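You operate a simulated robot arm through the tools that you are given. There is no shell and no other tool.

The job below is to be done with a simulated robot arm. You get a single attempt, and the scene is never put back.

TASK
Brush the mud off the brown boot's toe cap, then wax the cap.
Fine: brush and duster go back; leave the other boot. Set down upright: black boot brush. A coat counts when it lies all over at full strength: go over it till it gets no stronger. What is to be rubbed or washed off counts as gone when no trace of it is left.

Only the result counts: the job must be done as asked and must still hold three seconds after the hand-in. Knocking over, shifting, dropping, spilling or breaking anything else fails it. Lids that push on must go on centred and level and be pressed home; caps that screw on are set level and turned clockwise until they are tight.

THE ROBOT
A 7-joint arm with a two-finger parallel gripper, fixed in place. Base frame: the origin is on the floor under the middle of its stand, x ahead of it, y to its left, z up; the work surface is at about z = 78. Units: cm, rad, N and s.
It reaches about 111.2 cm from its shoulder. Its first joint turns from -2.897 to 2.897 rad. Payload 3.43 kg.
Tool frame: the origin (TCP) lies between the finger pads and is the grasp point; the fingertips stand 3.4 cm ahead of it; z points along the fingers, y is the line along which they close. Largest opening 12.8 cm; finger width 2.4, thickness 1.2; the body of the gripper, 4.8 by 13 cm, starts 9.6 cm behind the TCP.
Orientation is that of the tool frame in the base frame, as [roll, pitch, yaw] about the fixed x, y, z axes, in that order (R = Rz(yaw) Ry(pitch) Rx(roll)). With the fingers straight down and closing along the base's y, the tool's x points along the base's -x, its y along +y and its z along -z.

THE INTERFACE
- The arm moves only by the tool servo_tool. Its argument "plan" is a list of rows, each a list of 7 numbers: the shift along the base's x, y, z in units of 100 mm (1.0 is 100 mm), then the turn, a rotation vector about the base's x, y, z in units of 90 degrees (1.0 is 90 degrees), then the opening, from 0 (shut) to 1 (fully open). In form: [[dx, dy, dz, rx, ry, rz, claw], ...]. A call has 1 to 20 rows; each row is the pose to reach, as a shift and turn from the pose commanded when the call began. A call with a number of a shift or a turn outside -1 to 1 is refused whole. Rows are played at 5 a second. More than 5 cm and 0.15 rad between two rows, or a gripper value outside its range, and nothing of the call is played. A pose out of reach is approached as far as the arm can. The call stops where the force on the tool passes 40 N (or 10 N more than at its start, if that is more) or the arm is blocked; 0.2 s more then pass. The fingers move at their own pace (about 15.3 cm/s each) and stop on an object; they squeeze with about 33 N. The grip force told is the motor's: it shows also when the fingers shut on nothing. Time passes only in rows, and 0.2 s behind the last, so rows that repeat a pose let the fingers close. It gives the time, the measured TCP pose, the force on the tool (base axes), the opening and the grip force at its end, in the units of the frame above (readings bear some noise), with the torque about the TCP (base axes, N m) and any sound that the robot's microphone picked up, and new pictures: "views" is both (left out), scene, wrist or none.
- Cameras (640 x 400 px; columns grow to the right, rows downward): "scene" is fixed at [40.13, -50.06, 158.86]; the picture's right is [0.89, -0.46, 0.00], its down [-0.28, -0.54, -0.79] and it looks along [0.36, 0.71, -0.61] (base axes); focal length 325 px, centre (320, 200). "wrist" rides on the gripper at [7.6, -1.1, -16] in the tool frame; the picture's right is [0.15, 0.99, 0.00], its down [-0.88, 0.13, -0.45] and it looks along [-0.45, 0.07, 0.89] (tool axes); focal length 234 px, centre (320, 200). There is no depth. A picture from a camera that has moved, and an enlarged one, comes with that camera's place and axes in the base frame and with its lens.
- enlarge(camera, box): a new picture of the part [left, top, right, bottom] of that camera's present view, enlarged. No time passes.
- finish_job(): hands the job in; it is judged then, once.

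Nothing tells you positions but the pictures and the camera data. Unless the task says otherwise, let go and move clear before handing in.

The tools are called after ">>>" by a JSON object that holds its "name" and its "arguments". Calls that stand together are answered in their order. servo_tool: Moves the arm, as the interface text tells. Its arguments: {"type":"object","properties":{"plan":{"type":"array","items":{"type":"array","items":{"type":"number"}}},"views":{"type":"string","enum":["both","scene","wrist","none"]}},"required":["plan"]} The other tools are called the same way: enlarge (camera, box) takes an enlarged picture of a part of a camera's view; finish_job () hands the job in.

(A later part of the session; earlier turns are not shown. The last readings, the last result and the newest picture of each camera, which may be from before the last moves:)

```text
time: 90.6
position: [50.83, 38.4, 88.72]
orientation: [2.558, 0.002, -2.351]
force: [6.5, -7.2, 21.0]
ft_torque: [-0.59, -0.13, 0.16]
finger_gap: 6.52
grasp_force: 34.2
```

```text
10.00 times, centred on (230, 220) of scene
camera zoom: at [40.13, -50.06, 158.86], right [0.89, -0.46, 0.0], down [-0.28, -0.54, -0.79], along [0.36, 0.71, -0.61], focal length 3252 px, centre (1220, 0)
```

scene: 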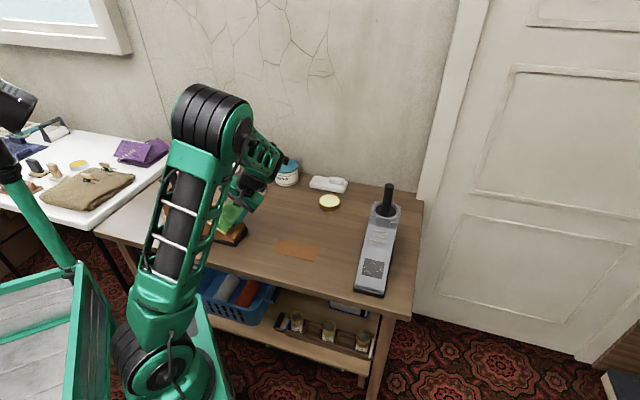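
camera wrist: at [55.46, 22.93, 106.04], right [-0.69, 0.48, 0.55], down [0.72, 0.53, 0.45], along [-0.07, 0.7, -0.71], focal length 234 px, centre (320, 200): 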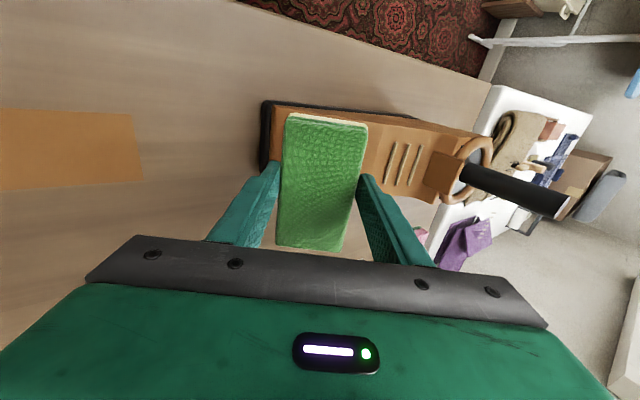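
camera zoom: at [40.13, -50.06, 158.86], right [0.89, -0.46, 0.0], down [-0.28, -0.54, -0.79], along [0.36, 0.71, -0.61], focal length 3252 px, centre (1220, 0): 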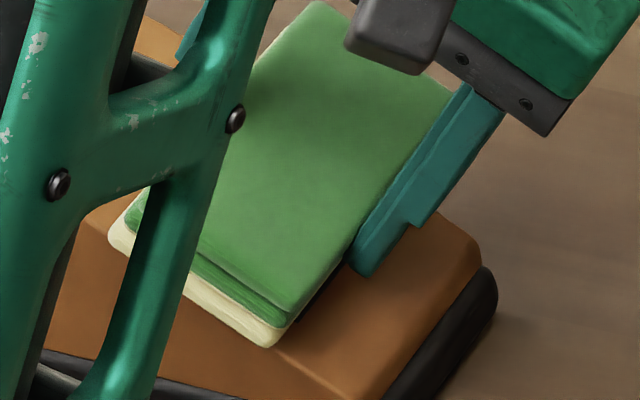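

Full contact now at about 23 N, biased to one corner. I'll trim the angle by under a degree, ease the pressure, and make a down-slope stroke.

>>> {"name": "servo_tool", "arguments": {"plan": [[0.0025, -0.0024, 0.005, -0.0103, -0.0009, 0.0044, 0], [0.0025, -0.0024, 0.005, -0.0103, -0.0009, 0.0044, 0]], "views": "none"}}

>>> {"name": "servo_tool", "arguments": {"plan": [[0.0357, -0.0353, -0.0329, 0, 0, 0, 0], [0.0714, -0.0705, -0.0659, 0, 0, 0, 0], [0.107, -0.1058, -0.0988, 0, 0, 0, 0], [0.1428, -0.141, -0.1318, 0, 0, 0, 0], [0.1785, -0.1763, -0.1647, 0, 0, 0, 0]], "views": "scene"}}

>>> {"name": "enlarge", "arguments": {"camera": "scene", "box": [200, 195, 264, 255]}}

```text
time: 91.2
position: [50.86, 38.37, 88.65]
orientation: [2.57, -0.008, -2.341]
force: [7.1, -0.7, 17.6]
ft_torque: [1.1, -0.24, -0.36]
finger_gap: 6.47
grasp_force: 33.3
```

```text
time: 92.4
position: [52.47, 36.48, 86.98]
orientation: [2.569, -0.009, -2.343]
force: [2.7, -2.5, 21.2]
ft_torque: [0.5, 0.33, -0.04]
finger_gap: 6.48
grasp_force: 33.0
```

scene: 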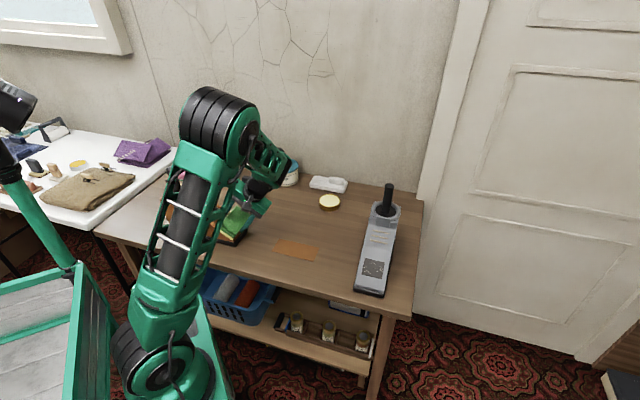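

```text
6.67 times, centred on (232, 225) of scene
camera zoom: at [40.13, -50.06, 158.86], right [0.89, -0.46, 0.0], down [-0.28, -0.54, -0.79], along [0.36, 0.71, -0.61], focal length 2168 px, centre (907, 33)
```

zoom: 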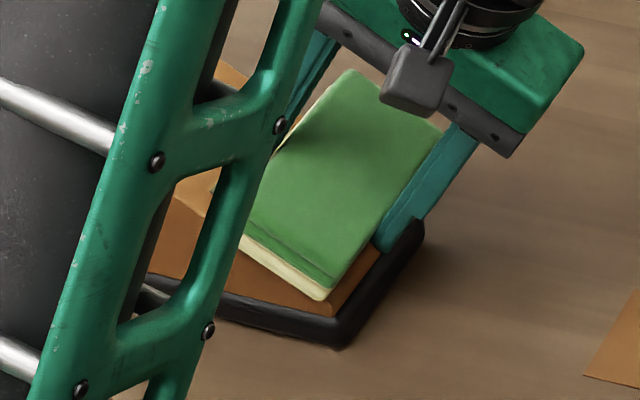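

The boot held still and the stroke ended almost flush. I'll lift, look at the cap, and check progress.

>>> {"name": "servo_tool", "arguments": {"plan": [[0.0236, -0.0233, 0.05, 0.003, 0.003, 0, 0], [-0.0657, 0.0648, 0.1324, 0.003, 0.003, 0, 0], [-0.1549, 0.153, 0.2147, 0.003, 0.003, 0, 0], [-0.1773, 0.1751, 0.1672, 0.003, 0.003, 0, 0], [-0.1416, 0.1398, 0.1343, 0.003, 0.003, 0, 0], [-0.1059, 0.1046, 0.1013, 0.003, 0.003, 0, 0], [-0.0702, 0.0693, 0.0684, 0.003, 0.003, 0, 0], [-0.0345, 0.0341, 0.0354, 0.003, 0.003, 0, 0], [0.0012, -0.0012, 0.0025, 0.003, 0.003, 0, 0]], "views": "none"}}

>>> {"name": "servo_tool", "arguments": {"plan": [[0.0236, -0.0233, 0.05, 0, 0, 0, 0], [0.15, -0.15, 0.2, 0, 0, 0, 0], [0.35, -0.35, 0.4, 0, 0, 0, 0], [0.5, -0.5, 0.7, 0, 0, 0, 0], [0.5, -0.5, 0.7, 0, 0, 0, 0]], "views": "both"}}

>>> {"name": "enlarge", "arguments": {"camera": "scene", "box": [212, 206, 242, 234]}}

>>> {"name": "enlarge", "arguments": {"camera": "scene", "box": [200, 195, 264, 255]}}

```text
time: 94.4
position: [52.49, 36.51, 87.07]
orientation: [2.563, -0.011, -2.344]
force: [1.0, 1.2, 2.3]
ft_torque: [-0.01, -0.06, 0.0]
finger_gap: 6.49
grasp_force: 32.6
```

```text
time: 95.6
position: [57.53, 31.63, 94.27]
orientation: [2.564, -0.012, -2.341]
force: [-0.3, -0.1, -0.5]
ft_torque: [0.01, 0.03, -0.03]
finger_gap: 6.47
grasp_force: 33.2
camera wrist: at [59.13, 19.52, 107.14], right [-0.69, 0.48, 0.54], down [0.72, 0.54, 0.44], along [-0.08, 0.7, -0.71], focal length 234 px, centre (320, 200)
```

scene: 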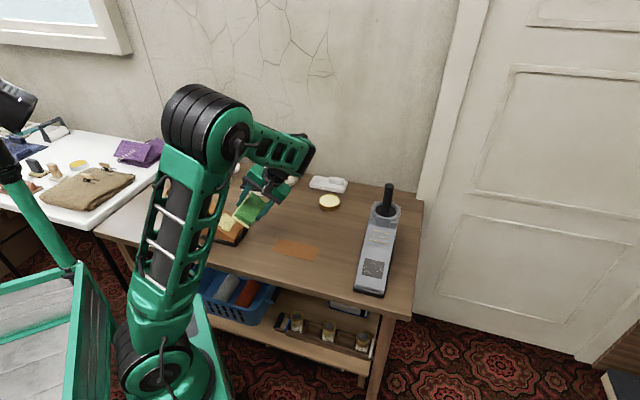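
wrist: 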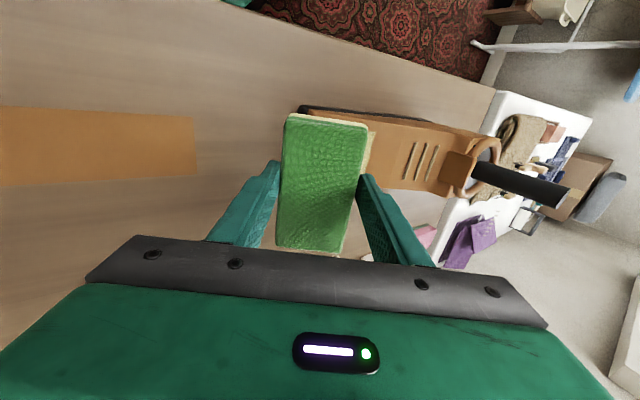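

```text
14.29 times, centred on (227, 220) of scene
camera zoom: at [40.13, -50.06, 158.86], right [0.89, -0.46, 0.0], down [-0.28, -0.54, -0.79], along [0.36, 0.71, -0.61], focal length 4646 px, centre (1649, -86)
```

zoom: 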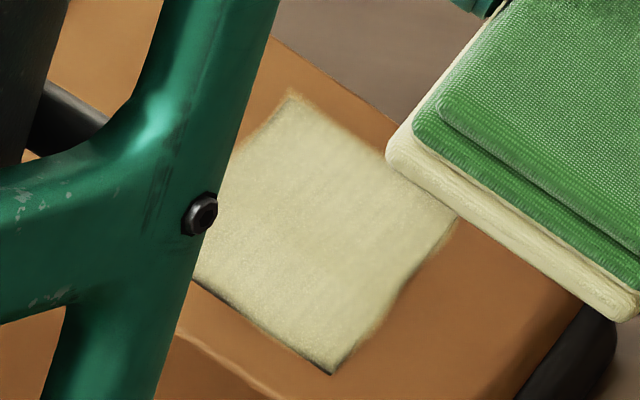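

```text
6.67 times, centred on (232, 225) of scene
camera zoom: at [40.13, -50.06, 158.86], right [0.89, -0.46, 0.0], down [-0.28, -0.54, -0.79], along [0.36, 0.71, -0.61], focal length 2168 px, centre (907, 33)
```

zoom: 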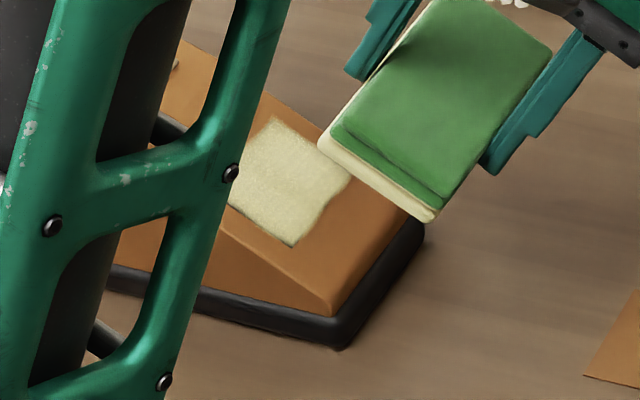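

The wax is going on well and covers the whole panel, though not yet at full strength. I'm going over it again with more strokes at slightly firmer contact.

>>> {"name": "servo_tool", "arguments": {"plan": [[-0.17, 0.17, -0.1, 0, 0, 0, 0], [-0.34, 0.34, -0.22, 0, 0, 0, 0], [-0.5, 0.5, -0.35, 0, 0, 0, 0], [-0.6549, 0.653, -0.4853, 0, 0, 0, 0], [-0.6812, 0.679, -0.5411, 0, 0, 0, 0], [-0.6455, 0.6437, -0.574, 0, 0, 0, 0], [-0.6098, 0.6085, -0.607, 0, 0, 0, 0], [-0.5741, 0.5732, -0.6399, 0, 0, 0, 0], [-0.5384, 0.5379, -0.6729, 0, 0, 0, 0], [-0.5027, 0.5027, -0.7058, 0, 0, 0, 0], [-0.4791, 0.4794, -0.6558, 0, 0, 0, 0], [-0.567, 0.566, -0.5705, 0, 0, 0, 0], [-0.6549, 0.653, -0.4853, 0, 0, 0, 0], [-0.6812, 0.679, -0.5411, 0, 0, 0, 0], [-0.6455, 0.6437, -0.574, 0, 0, 0, 0], [-0.6098, 0.6085, -0.607, 0, 0, 0, 0], [-0.5741, 0.5732, -0.6399, 0, 0, 0, 0], [-0.5384, 0.5379, -0.6729, 0, 0, 0, 0], [-0.5027, 0.5027, -0.7058, 0, 0, 0, 0]], "views": "scene"}}

>>> {"name": "enlarge", "arguments": {"camera": "scene", "box": [200, 195, 264, 255]}}

```text
time: 99.6
position: [52.47, 36.69, 87.06]
orientation: [2.564, -0.009, -2.342]
force: [1.6, -0.9, 16.4]
ft_torque: [0.06, 0.11, 0.0]
finger_gap: 6.5
grasp_force: 32.4
```

scene: 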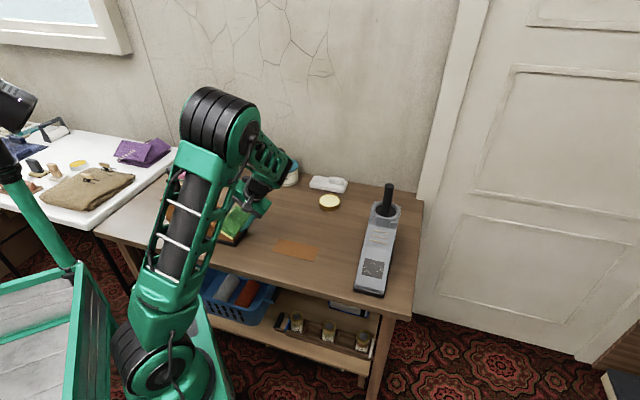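

```text
6.67 times, centred on (232, 225) of scene
camera zoom: at [40.13, -50.06, 158.86], right [0.89, -0.46, 0.0], down [-0.28, -0.54, -0.79], along [0.36, 0.71, -0.61], focal length 2168 px, centre (907, 33)
```

zoom: 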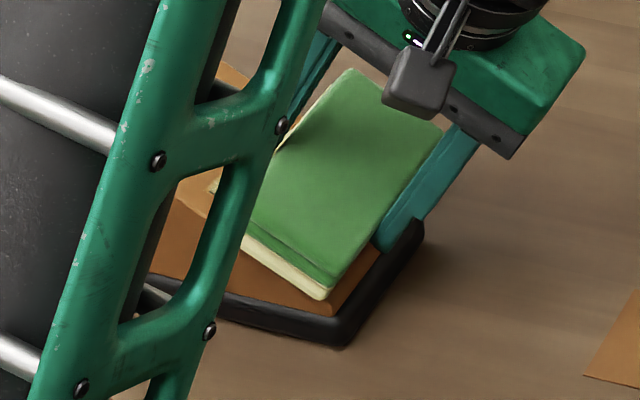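

Contact is nicely flush (about 14 N, almost no torque) and the boot isn't moving. Two more cycles, then a look.

>>> {"name": "servo_tool", "arguments": {"plan": [[0.0236, -0.0233, 0.05, 0, 0, 0, 0], [-0.0657, 0.0648, 0.1324, 0, 0, 0, 0], [-0.1549, 0.153, 0.2147, 0, 0, 0, 0], [-0.1785, 0.1763, 0.1647, 0, 0, 0, 0], [-0.1428, 0.141, 0.1318, 0, 0, 0, 0], [-0.107, 0.1058, 0.0988, 0, 0, 0, 0], [-0.0714, 0.0705, 0.0659, 0, 0, 0, 0], [-0.0357, 0.0353, 0.0329, 0, 0, 0, 0], [0, 0, 0, 0, 0, 0, 0], [0.0236, -0.0233, 0.05, 0, 0, 0, 0], [-0.0657, 0.0648, 0.1324, 0, 0, 0, 0], [-0.1549, 0.153, 0.2147, 0, 0, 0, 0], [-0.1785, 0.1763, 0.1647, 0, 0, 0, 0], [-0.1428, 0.141, 0.1318, 0, 0, 0, 0], [-0.107, 0.1058, 0.0988, 0, 0, 0, 0], [-0.0714, 0.0705, 0.0659, 0, 0, 0, 0], [-0.0357, 0.0353, 0.0329, 0, 0, 0, 0], [0, 0, 0, 0, 0, 0, 0]], "views": "none"}}

>>> {"name": "servo_tool", "arguments": {"plan": [[0.0236, -0.0233, 0.05, 0, 0, 0, 0], [0.15, -0.15, 0.2, 0, 0, 0, 0], [0.35, -0.35, 0.4, 0, 0, 0, 0], [0.6, -0.6, 0.7, 0, 0, 0, 0], [0.8, -0.7, 0.8, 0, 0, 0, 0]], "views": "both"}}

>>> {"name": "enlarge", "arguments": {"camera": "scene", "box": [212, 206, 242, 234]}}

>>> {"name": "enlarge", "arguments": {"camera": "scene", "box": [200, 195, 264, 255]}}

```text
time: 103.4
position: [52.51, 36.68, 86.94]
orientation: [2.563, -0.011, -2.342]
force: [0.9, -0.3, 2.5]
ft_torque: [-0.01, -0.05, 0.0]
finger_gap: 6.54
grasp_force: 32.9
```

```text
time: 104.6
position: [60.4, 29.72, 95.04]
orientation: [2.564, -0.01, -2.343]
force: [0.3, -0.1, -1.6]
ft_torque: [-0.02, -0.02, 0.0]
finger_gap: 6.51
grasp_force: 33.3
camera wrist: at [62.03, 17.63, 107.94], right [-0.69, 0.48, 0.54], down [0.72, 0.54, 0.44], along [-0.08, 0.7, -0.71], focal length 234 px, centre (320, 200)
```

scene: 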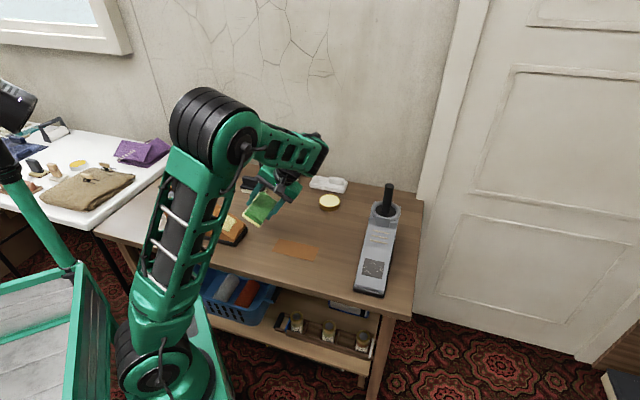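
wrist: 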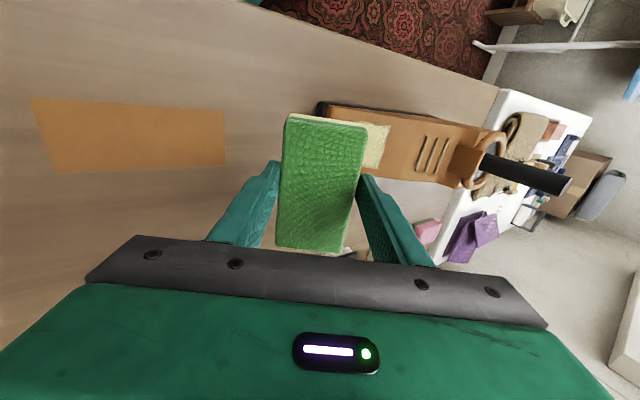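

```text
14.29 times, centred on (227, 220) of scene
camera zoom: at [40.13, -50.06, 158.86], right [0.89, -0.46, 0.0], down [-0.28, -0.54, -0.79], along [0.36, 0.71, -0.61], focal length 4646 px, centre (1649, -86)
```

zoom: 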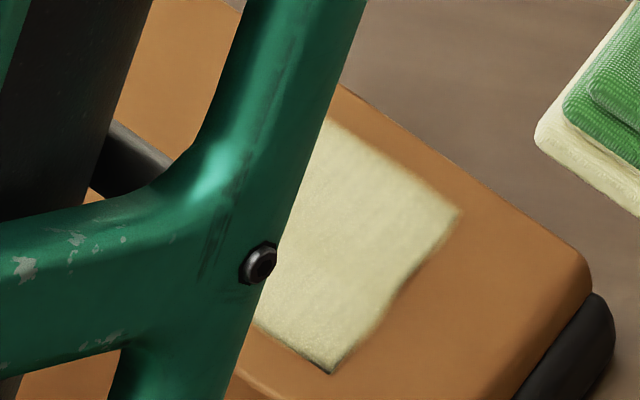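

```text
6.67 times, centred on (232, 225) of scene
camera zoom: at [40.13, -50.06, 158.86], right [0.89, -0.46, 0.0], down [-0.28, -0.54, -0.79], along [0.36, 0.71, -0.61], focal length 2168 px, centre (907, 33)
```

zoom: 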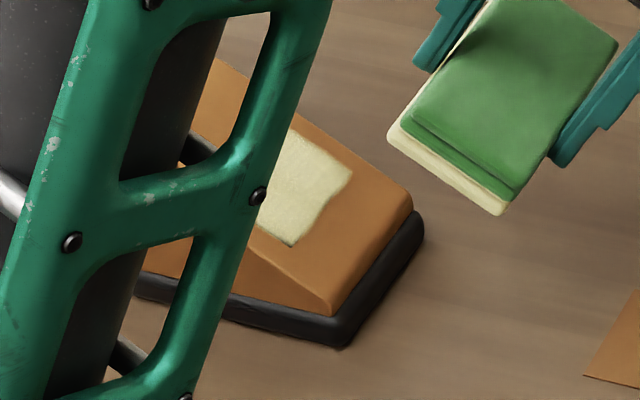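

The coat is visibly stronger than before. I'll repeat two more cycles and compare, to be sure it stops getting stronger.

>>> {"name": "servo_tool", "arguments": {"plan": [[-0.2, 0.18, -0.1, 0, 0, 0, 0], [-0.4, 0.36, -0.2, 0, 0, 0, 0], [-0.6, 0.54, -0.32, 0, 0, 0, 0], [-0.78, 0.7, -0.45, 0, 0, 0, 0], [-0.9549, 0.853, -0.5853, 0, 0, 0, 0], [-0.9812, 0.879, -0.6411, 0, 0, 0, 0], [-0.9455, 0.8437, -0.674, 0, 0, 0, 0], [-0.9098, 0.8085, -0.707, 0, 0, 0, 0], [-0.8741, 0.7732, -0.7399, 0, 0, 0, 0], [-0.8384, 0.7379, -0.7729, 0, 0, 0, 0], [-0.8027, 0.7027, -0.8058, 0, 0, 0, 0], [-0.7791, 0.6794, -0.7558, 0, 0, 0, 0], [-0.867, 0.766, -0.6705, 0, 0, 0, 0], [-0.9549, 0.853, -0.5853, 0, 0, 0, 0], [-0.9812, 0.879, -0.6411, 0, 0, 0, 0], [-0.9455, 0.8437, -0.674, 0, 0, 0, 0], [-0.9098, 0.8085, -0.707, 0, 0, 0, 0], [-0.8741, 0.7732, -0.7399, 0, 0, 0, 0], [-0.8384, 0.7379, -0.7729, 0, 0, 0, 0], [-0.8027, 0.7027, -0.8058, 0, 0, 0, 0]], "views": "none"}}

>>> {"name": "servo_tool", "arguments": {"plan": [[0.0236, -0.0233, 0.05, 0, 0, 0, 0], [-0.0657, 0.0648, 0.1324, 0, 0, 0, 0], [-0.1549, 0.153, 0.2147, 0, 0, 0, 0], [-0.1785, 0.1763, 0.1647, 0, 0, 0, 0], [-0.1428, 0.141, 0.1318, 0, 0, 0, 0], [-0.107, 0.1058, 0.0988, 0, 0, 0, 0], [-0.0714, 0.0705, 0.0659, 0, 0, 0, 0], [-0.0357, 0.0353, 0.0329, 0, 0, 0, 0], [0, 0, 0, 0, 0, 0, 0], [0.0236, -0.0233, 0.05, 0, 0, 0, 0], [-0.0657, 0.0648, 0.1324, 0, 0, 0, 0], [-0.1549, 0.153, 0.2147, 0, 0, 0, 0], [-0.1785, 0.1763, 0.1647, 0, 0, 0, 0], [-0.1428, 0.141, 0.1318, 0, 0, 0, 0], [-0.107, 0.1058, 0.0988, 0, 0, 0, 0], [-0.0714, 0.0705, 0.0659, 0, 0, 0, 0], [-0.0357, 0.0353, 0.0329, 0, 0, 0, 0], [0, 0, 0, 0, 0, 0, 0]], "views": "none"}}

>>> {"name": "servo_tool", "arguments": {"plan": [[0.0236, -0.0233, 0.05, 0, 0, 0, 0], [0.15, -0.15, 0.2, 0, 0, 0, 0], [0.3, -0.35, 0.4, 0, 0, 0, 0], [0.3, -0.6, 0.7, 0, 0, 0, 0], [0.3, -0.8, 0.9, 0, 0, 0, 0]], "views": "both"}}

>>> {"name": "enlarge", "arguments": {"camera": "scene", "box": [212, 206, 242, 234]}}

>>> {"name": "enlarge", "arguments": {"camera": "scene", "box": [200, 195, 264, 255]}}

```text
time: 108.9
position: [51.32, 36.64, 87.57]
orientation: [2.572, 0.001, -2.342]
force: [1.1, -1.2, -1.7]
ft_torque: [0.06, 0.17, 0.05]
finger_gap: 6.52
grasp_force: 33.0
stopped in row 20: the force on the tool passed its limit at 40 N (the readings are from after the stop); the commanded pose is now the measured one
```

```text
time: 112.7
position: [51.43, 36.8, 87.69]
orientation: [2.573, 0.001, -2.343]
force: [-0.2, -0.7, -0.4]
ft_torque: [-0.03, 0.02, -0.01]
finger_gap: 6.49
grasp_force: 33.7
```

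```text
time: 113.9
position: [54.37, 28.72, 96.77]
orientation: [2.571, 0.003, -2.342]
force: [0.3, -0.9, -0.6]
ft_torque: [-0.02, 0.01, 0.0]
finger_gap: 6.53
grasp_force: 33.2
camera wrist: at [55.85, 16.58, 109.65], right [-0.7, 0.48, 0.53], down [0.71, 0.54, 0.45], along [-0.07, 0.7, -0.71], focal length 234 px, centre (320, 200)
```

scene: 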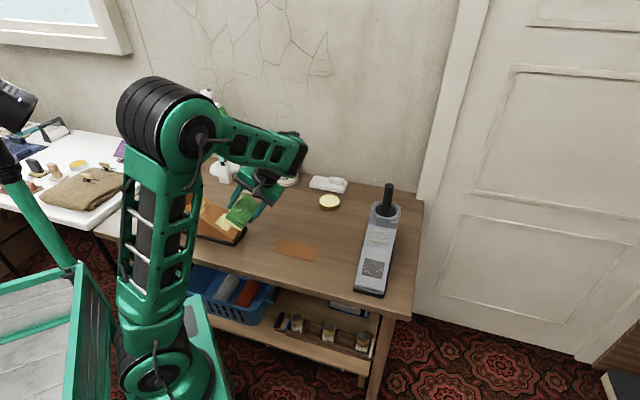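
wrist: 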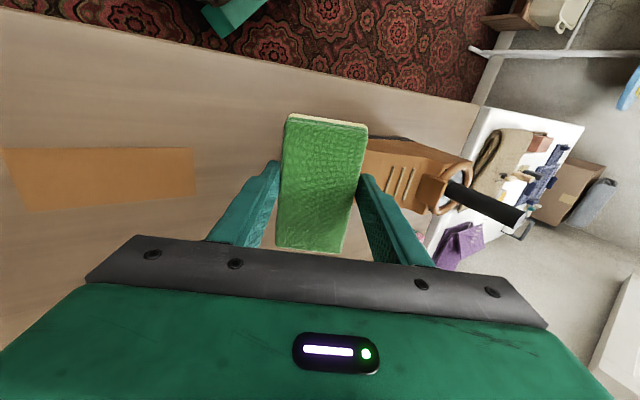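

```text
14.29 times, centred on (227, 220) of scene
camera zoom: at [40.13, -50.06, 158.86], right [0.89, -0.46, 0.0], down [-0.28, -0.54, -0.79], along [0.36, 0.71, -0.61], focal length 4646 px, centre (1649, -86)
```

zoom: 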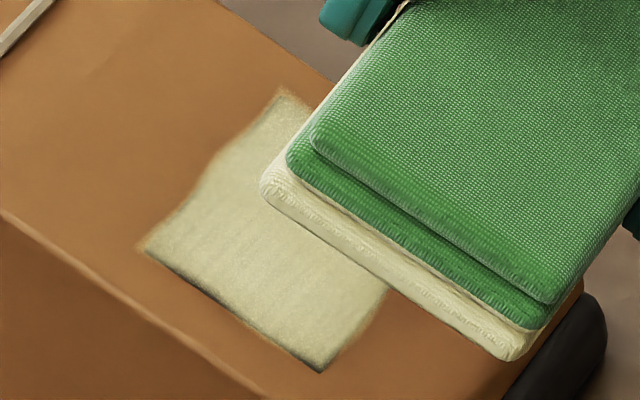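

```text
6.67 times, centred on (232, 225) of scene
camera zoom: at [40.13, -50.06, 158.86], right [0.89, -0.46, 0.0], down [-0.28, -0.54, -0.79], along [0.36, 0.71, -0.61], focal length 2168 px, centre (907, 33)
```

zoom: 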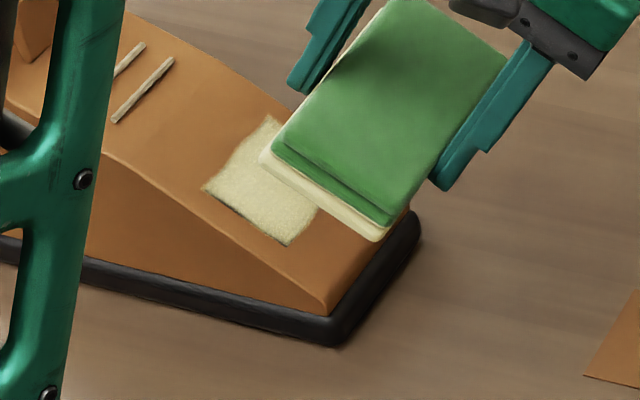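

The last stroke tripped the force limit, shifting my reference and nudging the boot a few more millimetres heel-ward. I'll re-align carefully at the new boot position, then feel for contact again.

>>> {"name": "servo_tool", "arguments": {"plan": [[-0.09, 0.24, -0.18, -0.0018, 0.0088, 0.0049, 0], [-0.18, 0.48, -0.36, -0.0018, 0.0088, 0.0049, 0], [-0.27, 0.72, -0.55, -0.0018, 0.0088, 0.0049, 0], [-0.367, 0.972, -0.74, -0.0018, 0.0088, 0.0049, 0], [-0.367, 0.972, -0.74, -0.0018, 0.0088, 0.0049, 0]], "views": "none"}}

>>> {"name": "servo_tool", "arguments": {"plan": [[-0.008, 0.008, -0.0167, 0, 0, 0, 0], [-0.016, 0.016, -0.033, 0, 0, 0, 0], [-0.022, 0.022, -0.046, 0, 0, 0, 0], [-0.022, 0.022, -0.046, 0, 0, 0, 0]], "views": "none"}}

```text
time: 115.1
position: [50.91, 38.39, 89.26]
orientation: [2.564, -0.01, -2.335]
force: [-0.1, -0.3, -0.4]
ft_torque: [-0.01, -0.03, 0.0]
finger_gap: 6.51
grasp_force: 33.2
```

```text
time: 116.1
position: [50.53, 38.59, 88.64]
orientation: [2.565, -0.011, -2.334]
force: [-0.1, 0.3, -0.8]
ft_torque: [-0.05, 0.01, 0.02]
finger_gap: 6.5
grasp_force: 32.5
```

>>> {"name": "servo_tool", "arguments": {"plan": [[-0.004, 0.004, -0.0083, 0, 0, 0, 0], [-0.008, 0.008, -0.0167, 0, 0, 0, 0], [-0.008, 0.008, -0.0167, 0, 0, 0, 0]], "views": "none"}}

>>> {"name": "servo_tool", "arguments": {"plan": [[-0.003, 0.003, -0.0063, 0, 0, 0, 0], [-0.003, 0.003, -0.0063, 0, 0, 0, 0]], "views": "none"}}

```text
time: 116.9
position: [50.47, 38.84, 88.76]
orientation: [2.564, -0.006, -2.335]
force: [7.0, -7.5, 25.5]
ft_torque: [0.53, -0.5, -0.31]
finger_gap: 6.54
grasp_force: 32.7
```

```text
time: 117.4
position: [49.25, 38.8, 89.06]
orientation: [2.574, 0.001, -2.336]
force: [2.5, -0.5, -1.4]
ft_torque: [0.03, 0.2, 0.01]
finger_gap: 6.49
grasp_force: 33.0
stopped in row 2: the force on the tool passed its limit at 42 N (the readings are from after the stop); the commanded pose is now the measured one
```

I pressed one step too many. I'll lift off, restore the alignment, and check the boot before continuing with finer increments.

>>> {"name": "servo_tool", "arguments": {"plan": [[0.03, -0.03, 0.06, 0, 0, 0, 0], [0.08, -0.04, 0.08, 0.0003, 0.0087, 0.0038, 0], [0.138, -0.016, 0.012, 0.0003, 0.0087, 0.0038, 0], [0.138, -0.016, 0.012, 0.0003, 0.0087, 0.0038, 0]], "views": "scene"}}

>>> {"name": "enlarge", "arguments": {"camera": "scene", "box": [200, 195, 264, 255]}}

```text
time: 118.4
position: [50.56, 38.69, 89.36]
orientation: [2.562, -0.007, -2.328]
force: [-0.7, -0.2, -0.5]
ft_torque: [-0.01, 0.03, -0.04]
finger_gap: 6.47
grasp_force: 33.1
```

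scene: 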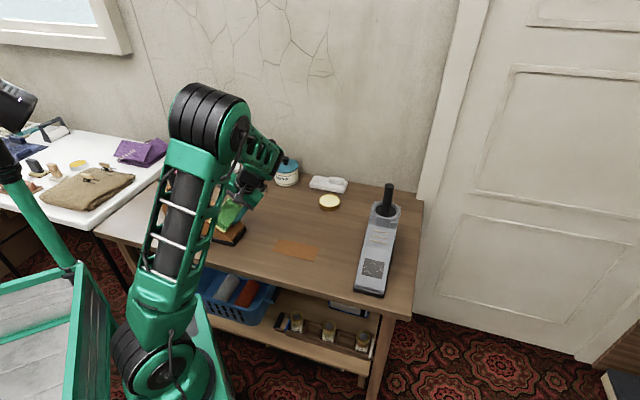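

```text
6.67 times, centred on (232, 225) of scene
camera zoom: at [40.13, -50.06, 158.86], right [0.89, -0.46, 0.0], down [-0.28, -0.54, -0.79], along [0.36, 0.71, -0.61], focal length 2168 px, centre (907, 33)
```

zoom: 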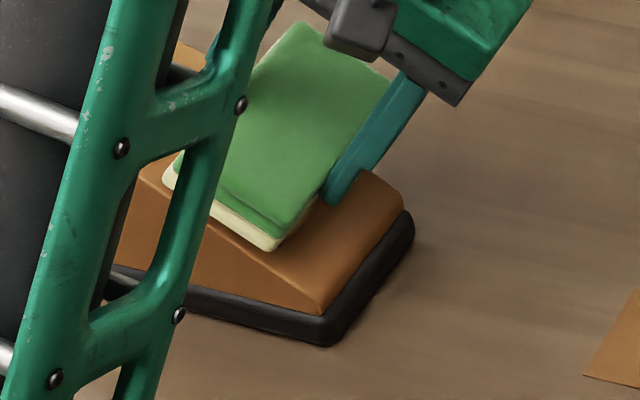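

The boot crept a few more millimetres heel-ward with that press. I'm approaching again with careful half-millimetre steps.

>>> {"name": "servo_tool", "arguments": {"plan": [[-0.008, 0.008, -0.0167, 0, 0, 0, 0], [-0.016, 0.016, -0.033, 0, 0, 0, 0], [-0.0236, 0.0233, -0.05, 0, 0, 0, 0], [-0.0236, 0.0233, -0.05, 0, 0, 0, 0]], "views": "none"}}

```text
time: 119.4
position: [50.44, 38.92, 88.86]
orientation: [2.565, -0.006, -2.329]
force: [-0.4, -0.3, -0.9]
ft_torque: [0.01, -0.02, -0.04]
finger_gap: 6.52
grasp_force: 33.2
```

>>> {"name": "servo_tool", "arguments": {"plan": [[-0.002, 0.002, -0.0042, 0, 0, 0, 0], [-0.004, 0.004, -0.0083, 0, 0, 0, 0], [-0.004, 0.004, -0.0083, 0, 0, 0, 0]], "views": "none"}}

```text
time: 120.2
position: [50.3, 38.92, 88.79]
orientation: [2.563, -0.01, -2.33]
force: [-0.1, 0.4, -1.3]
ft_torque: [0.0, 0.0, 0.0]
finger_gap: 6.5
grasp_force: 32.8
```

>>> {"name": "servo_tool", "arguments": {"plan": [[-0.002, 0.002, -0.0042, 0, 0, 0, 0], [-0.004, 0.004, -0.0083, 0, 0, 0, 0], [-0.004, 0.004, -0.0083, 0, 0, 0, 0]], "views": "none"}}

```text
time: 121.0
position: [50.45, 38.93, 88.59]
orientation: [2.564, -0.008, -2.33]
force: [0.8, -2.7, 5.0]
ft_torque: [0.03, -0.18, -0.08]
finger_gap: 6.5
grasp_force: 33.0
```

Light contact at about 7 N. Now a single 3 cm down-slope stroke, watching the force.

>>> {"name": "servo_tool", "arguments": {"plan": [[0.0357, -0.0353, -0.0329, 0, 0, 0, 0], [0.0714, -0.0705, -0.0659, 0, 0, 0, 0], [0.107, -0.1058, -0.0988, 0, 0, 0, 0], [0.1428, -0.141, -0.1318, 0, 0, 0, 0], [0.1785, -0.1763, -0.1647, 0, 0, 0, 0]], "views": "none"}}

```text
time: 122.2
position: [52.33, 37.19, 86.93]
orientation: [2.564, -0.007, -2.33]
force: [2.1, -1.3, 8.9]
ft_torque: [0.31, -0.25, -0.06]
finger_gap: 6.5
grasp_force: 33.1
```

Even contact of about 9 N at the end of the stroke. I'll repeat the same cycle twice without adding pressure.

>>> {"name": "servo_tool", "arguments": {"plan": [[0.0236, -0.0233, 0.05, 0, 0, 0, 0], [-0.0657, 0.0648, 0.1324, 0, 0, 0, 0], [-0.1549, 0.153, 0.2147, 0, 0, 0, 0], [-0.1773, 0.1751, 0.1672, 0, 0, 0, 0], [-0.1785, 0.1763, 0.1647, 0, 0, 0, 0], [-0.1428, 0.141, 0.1318, 0, 0, 0, 0], [-0.107, 0.1058, 0.0988, 0, 0, 0, 0], [-0.0714, 0.0705, 0.0659, 0, 0, 0, 0], [-0.0357, 0.0353, 0.0329, 0, 0, 0, 0], [0, 0, 0, 0, 0, 0, 0]], "views": "none"}}

```text
time: 124.4
position: [52.19, 37.24, 87.18]
orientation: [2.564, -0.005, -2.33]
force: [-1.0, 0.9, -0.1]
ft_torque: [0.01, -0.01, 0.02]
finger_gap: 6.51
grasp_force: 33.2
```

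Contact faded out during that second cycle, so I'll move the arm out of the way and take a clear look at the coat.

>>> {"name": "servo_tool", "arguments": {"plan": [[0.0236, -0.0233, 0.05, 0, 0, 0, 0], [0.2, -0.1, 0.25, 0, 0, 0, 0], [0.45, -0.1, 0.5, 0, 0, 0, 0], [0.75, 0.0, 0.8, 0, 0, 0, 0], [1.0, 0.15, 1.0, 0, 0, 0, 0]], "views": "none"}}

>>> {"name": "servo_tool", "arguments": {"plan": [[0.2, 0.25, 0.1, 0, 0, 0, 0], [0.4, 0.5, 0.2, 0, 0, 0, 0], [0.4, 0.5, 0.2, 0, 0, 0, 0]], "views": "both"}}

>>> {"name": "enlarge", "arguments": {"camera": "scene", "box": [212, 206, 242, 234]}}

>>> {"name": "enlarge", "arguments": {"camera": "scene", "box": [200, 195, 264, 255]}}

```text
time: 125.6
position: [62.09, 38.59, 97.14]
orientation: [2.563, -0.009, -2.33]
force: [-0.2, -0.5, -0.5]
ft_torque: [0.01, -0.02, -0.03]
finger_gap: 6.5
grasp_force: 33.1
```

```text
time: 126.4
position: [66.15, 43.78, 98.99]
orientation: [2.564, -0.009, -2.332]
force: [-0.3, -0.8, -1.1]
ft_torque: [-0.03, -0.03, 0.0]
finger_gap: 6.51
grasp_force: 32.7
camera wrist: at [68.01, 31.71, 111.9], right [-0.7, 0.47, 0.54], down [0.71, 0.55, 0.45], along [-0.09, 0.7, -0.71], focal length 234 px, centre (320, 200)
```

scene: 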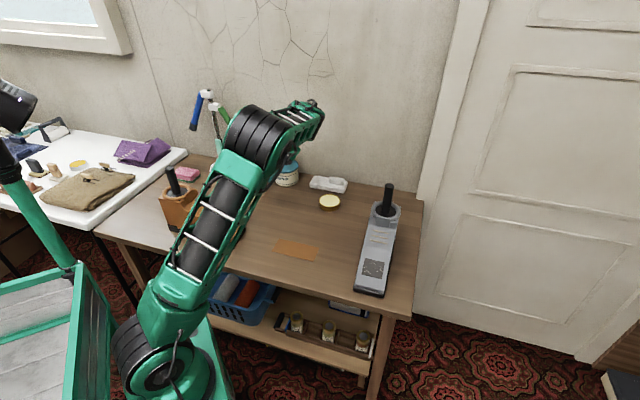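
wrist: 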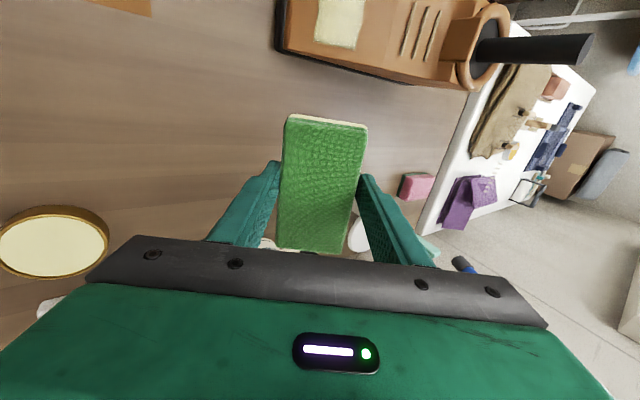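

```text
14.29 times, centred on (227, 220) of scene
camera zoom: at [40.13, -50.06, 158.86], right [0.89, -0.46, 0.0], down [-0.28, -0.54, -0.79], along [0.36, 0.71, -0.61], focal length 4646 px, centre (1649, -86)
```

zoom: 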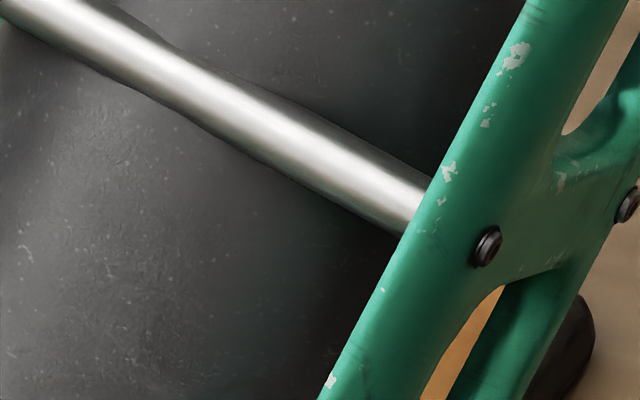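

```text
6.67 times, centred on (232, 225) of scene
camera zoom: at [40.13, -50.06, 158.86], right [0.89, -0.46, 0.0], down [-0.28, -0.54, -0.79], along [0.36, 0.71, -0.61], focal length 2168 px, centre (907, 33)
```

zoom: 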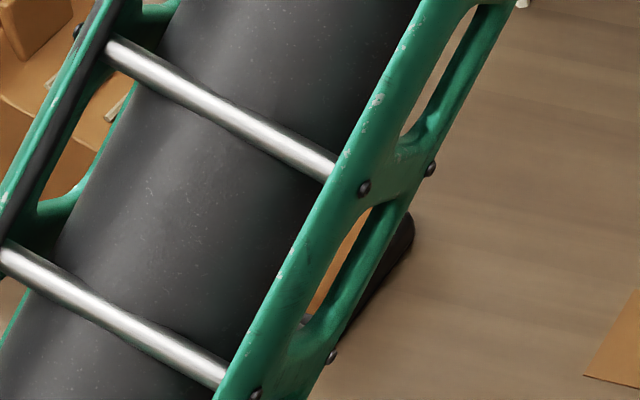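

The wrist camera now sees the waxed panel unobstructed, so I'll enlarge that, along with the tin for a colour comparison.

>>> {"name": "enlarge", "arguments": {"camera": "wrist", "box": [270, 0, 400, 80]}}

>>> {"name": "enlarge", "arguments": {"camera": "wrist", "box": [0, 190, 130, 290]}}

>>> {"name": "enlarge", "arguments": {"camera": "wrist", "box": [305, 0, 375, 50]}}

```text
4.92 times, centred on (335, 40) of wrist
camera zoom: at [68.01, 31.71, 111.9], right [-0.7, 0.47, 0.54], down [0.71, 0.55, 0.45], along [-0.09, 0.7, -0.71], focal length 1153 px, centre (246, 988)
```

zoom: 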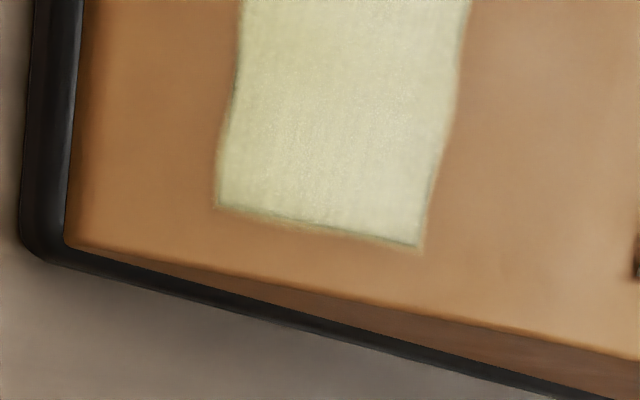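

```text
4.00 times, centred on (65, 240) of wrist
camera zoom: at [68.01, 31.71, 111.9], right [-0.7, 0.47, 0.54], down [0.71, 0.55, 0.45], along [-0.09, 0.7, -0.71], focal length 937 px, centre (1340, 40)
```

zoom: 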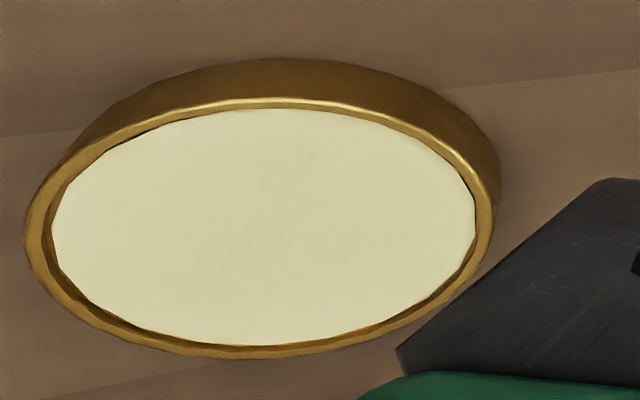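

```text
8.00 times, centred on (340, 25) of wrist
camera zoom: at [68.01, 31.71, 111.9], right [-0.7, 0.47, 0.54], down [0.71, 0.55, 0.45], along [-0.09, 0.7, -0.71], focal length 1873 px, centre (160, 1600)
```

zoom: 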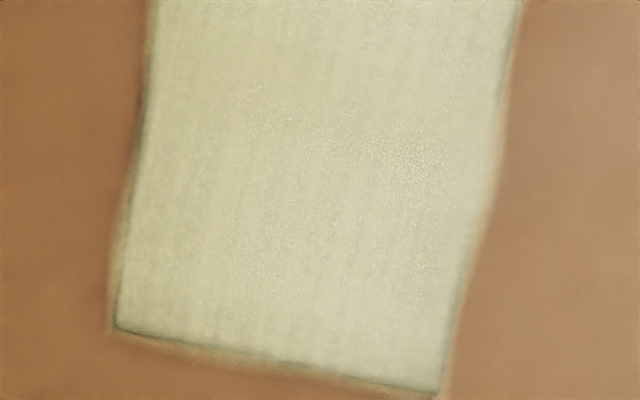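

The coat is close to the tin's own wax colour but still slightly grey, so I'll go over it more. This time I'll come into contact while already moving down-slope, so the boot isn't pushed; first I return to a hover.

>>> {"name": "servo_tool", "arguments": {"plan": [[-0.3, -0.28, -0.1, 0, 0, 0, 0], [-0.6, -0.57, -0.25, 0, 0, 0, 0], [-0.8, -0.78, -0.4, 0, 0, 0, 0], [-0.9, -0.85, -0.5, 0, 0, 0, 0]], "views": "none"}}

>>> {"name": "servo_tool", "arguments": {"plan": [[-0.23, 0.13, -0.12, 0, 0, 0, 0], [-0.46, 0.26, -0.25, 0, 0, 0, 0], [-0.64, 0.36, -0.39, 0, 0, 0, 0], [-0.693, 0.39, -0.474, 0, 0, 0, 0], [-0.693, 0.39, -0.474, 0, 0, 0, 0]], "views": "none"}}

>>> {"name": "servo_tool", "arguments": {"plan": [[0.016, -0.0157, -0.0386, 0, 0, 0, 0], [0.0339, -0.0334, -0.0731, 0, 0, 0, 0], [0.0616, -0.0609, -0.1047, 0, 0, 0, 0], [0.0902, -0.0891, -0.1347, 0, 0, 0, 0], [0.1192, -0.1177, -0.1638, 0, 0, 0, 0], [0.1489, -0.147, -0.1913, 0, 0, 0, 0], [0.1787, -0.1764, -0.2187, 0, 0, 0, 0]], "views": "scene"}}

>>> {"name": "enlarge", "arguments": {"camera": "scene", "box": [200, 195, 264, 255]}}

```text
time: 127.4
position: [57.1, 35.31, 94.03]
orientation: [2.564, -0.009, -2.33]
force: [0.4, 0.8, 0.7]
ft_torque: [0.02, 0.03, 0.01]
finger_gap: 6.53
grasp_force: 33.2
```

```text
time: 128.6
position: [50.14, 39.21, 89.39]
orientation: [2.564, -0.009, -2.329]
force: [0.1, 0.4, 0.2]
ft_torque: [0.0, 0.02, 0.0]
finger_gap: 6.49
grasp_force: 32.6
```

```text
time: 130.2
position: [51.97, 37.36, 87.05]
orientation: [2.562, -0.005, -2.33]
force: [2.2, -2.0, 19.2]
ft_torque: [0.39, -0.35, -0.06]
finger_gap: 6.49
grasp_force: 32.7
```

scene: 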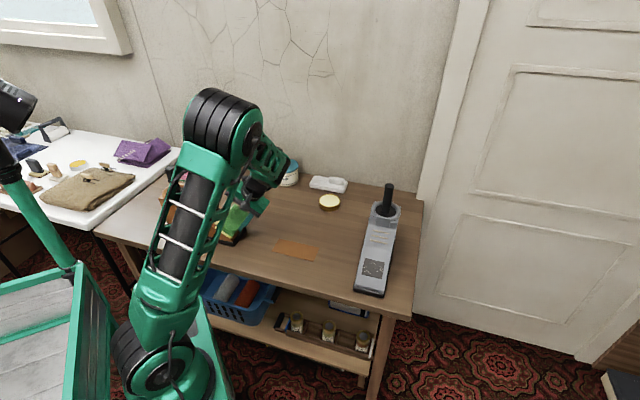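

```text
6.67 times, centred on (232, 225) of scene
camera zoom: at [40.13, -50.06, 158.86], right [0.89, -0.46, 0.0], down [-0.28, -0.54, -0.79], along [0.36, 0.71, -0.61], focal length 2168 px, centre (907, 33)
```

zoom: 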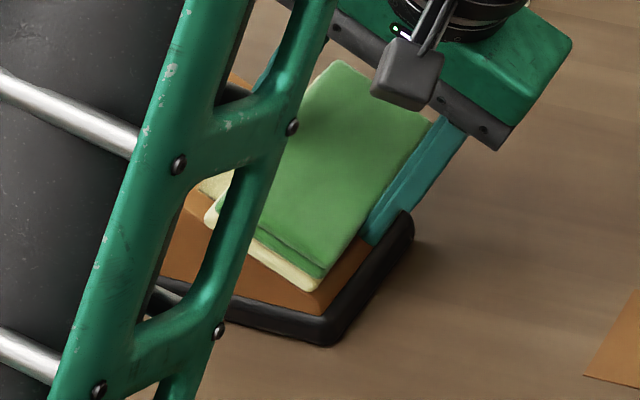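

That stroke worked well: about 17 N at the end and the boot didn't move. Two more of the same cycle.

>>> {"name": "servo_tool", "arguments": {"plan": [[0.0196, -0.0194, 0.0417, 0, 0, 0, 0], [-0.08, 0.079, 0.135, 0, 0, 0, 0], [-0.1787, 0.1764, 0.2187, 0, 0, 0, 0], [-0.1627, 0.1607, 0.1801, 0, 0, 0, 0], [-0.1448, 0.143, 0.1456, 0, 0, 0, 0], [-0.1171, 0.1155, 0.114, 0, 0, 0, 0], [-0.0885, 0.0873, 0.084, 0, 0, 0, 0], [-0.0595, 0.0587, 0.0549, 0, 0, 0, 0], [-0.0298, 0.0294, 0.0274, 0, 0, 0, 0], [0, 0, 0, 0, 0, 0, 0]], "views": "none"}}

```text
time: 132.4
position: [52.1, 37.32, 87.13]
orientation: [2.562, -0.006, -2.331]
force: [0.0, -0.5, 3.1]
ft_torque: [0.06, -0.12, -0.03]
finger_gap: 6.49
grasp_force: 32.9
```

>>> {"name": "servo_tool", "arguments": {"plan": [[0.0196, -0.0194, 0.0417, 0, 0, 0, 0], [-0.08, 0.079, 0.135, 0, 0, 0, 0], [-0.1787, 0.1764, 0.2187, 0, 0, 0, 0], [-0.1627, 0.1607, 0.1801, 0, 0, 0, 0], [-0.1448, 0.143, 0.1456, 0, 0, 0, 0], [-0.1177, 0.1161, 0.1127, 0, 0, 0, 0], [-0.0895, 0.0883, 0.0819, 0, 0, 0, 0], [-0.0609, 0.0601, 0.052, 0, 0, 0, 0], [-0.0314, 0.031, 0.0241, 0, 0, 0, 0], [-0.002, 0.0019, -0.0042, 0, 0, 0, 0]], "views": "scene"}}

>>> {"name": "enlarge", "arguments": {"camera": "scene", "box": [200, 195, 264, 255]}}

```text
time: 134.6
position: [52.1, 37.32, 87.08]
orientation: [2.561, -0.007, -2.331]
force: [1.5, -0.5, 10.1]
ft_torque: [0.21, -0.24, -0.07]
finger_gap: 6.5
grasp_force: 32.9
```

scene: 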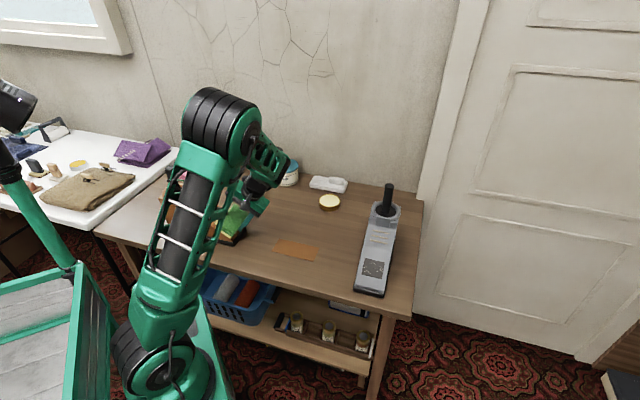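

```text
6.67 times, centred on (232, 225) of scene
camera zoom: at [40.13, -50.06, 158.86], right [0.89, -0.46, 0.0], down [-0.28, -0.54, -0.79], along [0.36, 0.71, -0.61], focal length 2168 px, centre (907, 33)
```

zoom: 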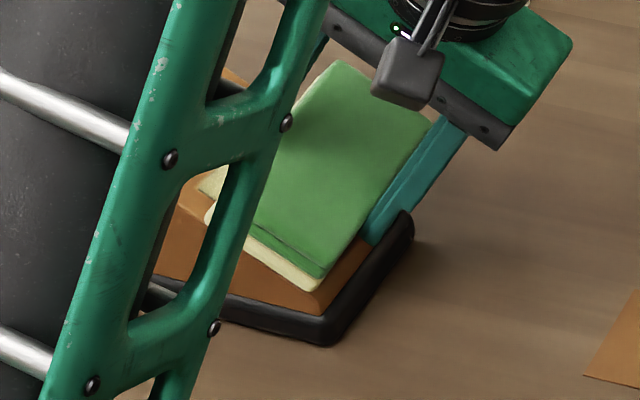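

The boot is holding still. Two more cycles at this level, then I'll inspect again.

>>> {"name": "servo_tool", "arguments": {"plan": [[0.0196, -0.0194, 0.0417, 0, 0, 0, 0], [-0.08, 0.079, 0.135, 0, 0, 0, 0], [-0.1787, 0.1764, 0.2187, 0, 0, 0, 0], [-0.1627, 0.1607, 0.1801, 0, 0, 0, 0], [-0.1448, 0.143, 0.1456, 0, 0, 0, 0], [-0.1171, 0.1155, 0.114, 0, 0, 0, 0], [-0.0885, 0.0873, 0.084, 0, 0, 0, 0], [-0.0595, 0.0587, 0.0549, 0, 0, 0, 0], [-0.0298, 0.0294, 0.0274, 0, 0, 0, 0], [0, 0, 0, 0, 0, 0, 0], [0.0196, -0.0194, 0.0417, 0, 0, 0, 0], [-0.08, 0.079, 0.135, 0, 0, 0, 0], [-0.1787, 0.1764, 0.2187, 0, 0, 0, 0], [-0.1627, 0.1607, 0.1801, 0, 0, 0, 0], [-0.1448, 0.143, 0.1456, 0, 0, 0, 0], [-0.1171, 0.1155, 0.114, 0, 0, 0, 0], [-0.0885, 0.0873, 0.084, 0, 0, 0, 0], [-0.0595, 0.0587, 0.0549, 0, 0, 0, 0], [-0.0298, 0.0294, 0.0274, 0, 0, 0, 0], [0, 0, 0, 0, 0, 0, 0]], "views": "none"}}

>>> {"name": "servo_tool", "arguments": {"plan": [[0.0236, -0.0233, 0.05, 0, 0, 0, 0], [0.2, -0.1, 0.25, 0, 0, 0, 0], [0.45, -0.1, 0.5, 0, 0, 0, 0], [0.75, 0.0, 0.8, 0, 0, 0, 0], [1.0, 0.15, 1.0, 0, 0, 0, 0]], "views": "none"}}

>>> {"name": "servo_tool", "arguments": {"plan": [[0.2, 0.2, 0.2, 0, 0, 0, 0], [0.2, 0.3, 0.5, 0, 0, 0, 0], [0.2, 0.3, 0.8, 0, 0, 0, 0], [0.2, 0.3, 0.8, 0, 0, 0, 0]], "views": "wrist"}}

>>> {"name": "enlarge", "arguments": {"camera": "wrist", "box": [305, 0, 405, 70]}}

```text
time: 138.8
position: [52.0, 37.4, 87.09]
orientation: [2.562, -0.007, -2.33]
force: [1.7, -0.7, 8.9]
ft_torque: [0.05, -0.11, 0.0]
finger_gap: 6.5
grasp_force: 33.4
```

```text
time: 140.0
position: [62.23, 38.9, 97.2]
orientation: [2.565, -0.007, -2.329]
force: [0.5, 0.8, -0.3]
ft_torque: [-0.05, -0.03, -0.01]
finger_gap: 6.49
grasp_force: 32.8
```

```text
time: 141.0
position: [64.2, 42.06, 105.15]
orientation: [2.564, -0.009, -2.331]
force: [-0.2, 0.7, -0.2]
ft_torque: [0.0, -0.04, -0.02]
finger_gap: 6.5
grasp_force: 32.8
camera wrist: at [65.99, 29.96, 118.01], right [-0.7, 0.47, 0.54], down [0.71, 0.54, 0.45], along [-0.09, 0.7, -0.71], focal length 234 px, centre (320, 200)
```

wrist: 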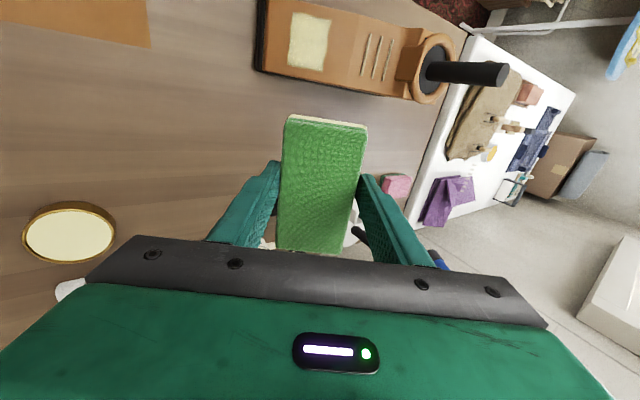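

```text
5.71 times, centred on (355, 35) of wrist
camera zoom: at [65.99, 29.96, 118.01], right [-0.7, 0.47, 0.54], down [0.71, 0.54, 0.45], along [-0.09, 0.7, -0.71], focal length 1338 px, centre (120, 1143)
```

zoom: 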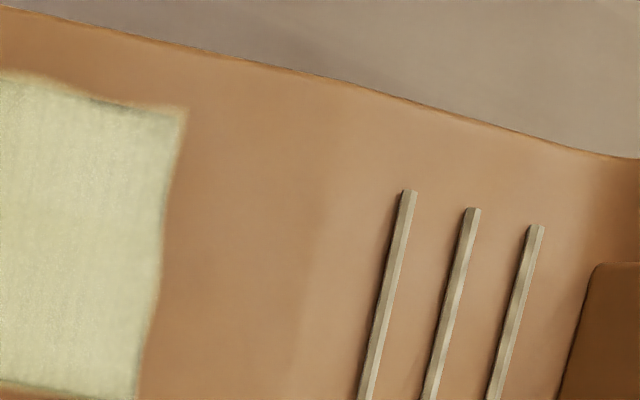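

The whole panel is now visible from the wrist camera, so I'll enlarge it alongside the tin to compare the coat's colour.

>>> {"name": "enlarge", "arguments": {"camera": "wrist", "box": [275, 5, 345, 75]}}

>>> {"name": "enlarge", "arguments": {"camera": "wrist", "box": [15, 195, 125, 270]}}

```text
5.71 times, centred on (310, 40) of wrist
camera zoom: at [65.99, 29.96, 118.01], right [-0.7, 0.47, 0.54], down [0.71, 0.54, 0.45], along [-0.09, 0.7, -0.71], focal length 1338 px, centre (377, 1114)
```

zoom: 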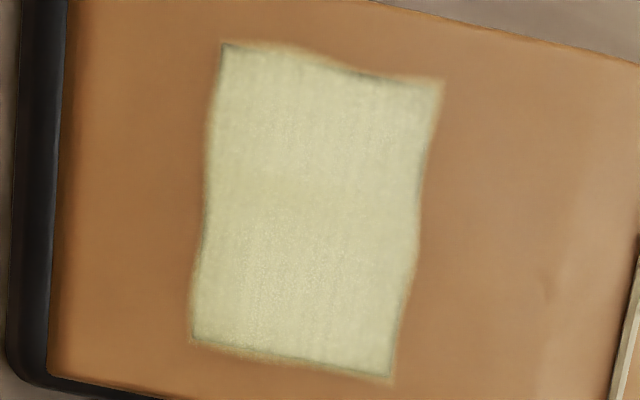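

```text
5.33 times, centred on (70, 232) of wrist
camera zoom: at [65.99, 29.96, 118.01], right [-0.7, 0.47, 0.54], down [0.71, 0.54, 0.45], along [-0.09, 0.7, -0.71], focal length 1249 px, centre (1653, 27)
```

zoom: 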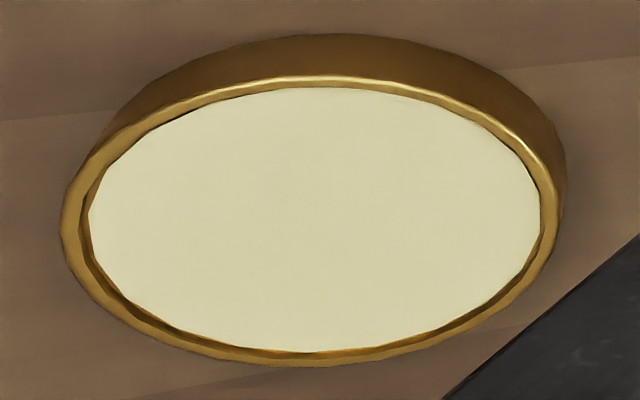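

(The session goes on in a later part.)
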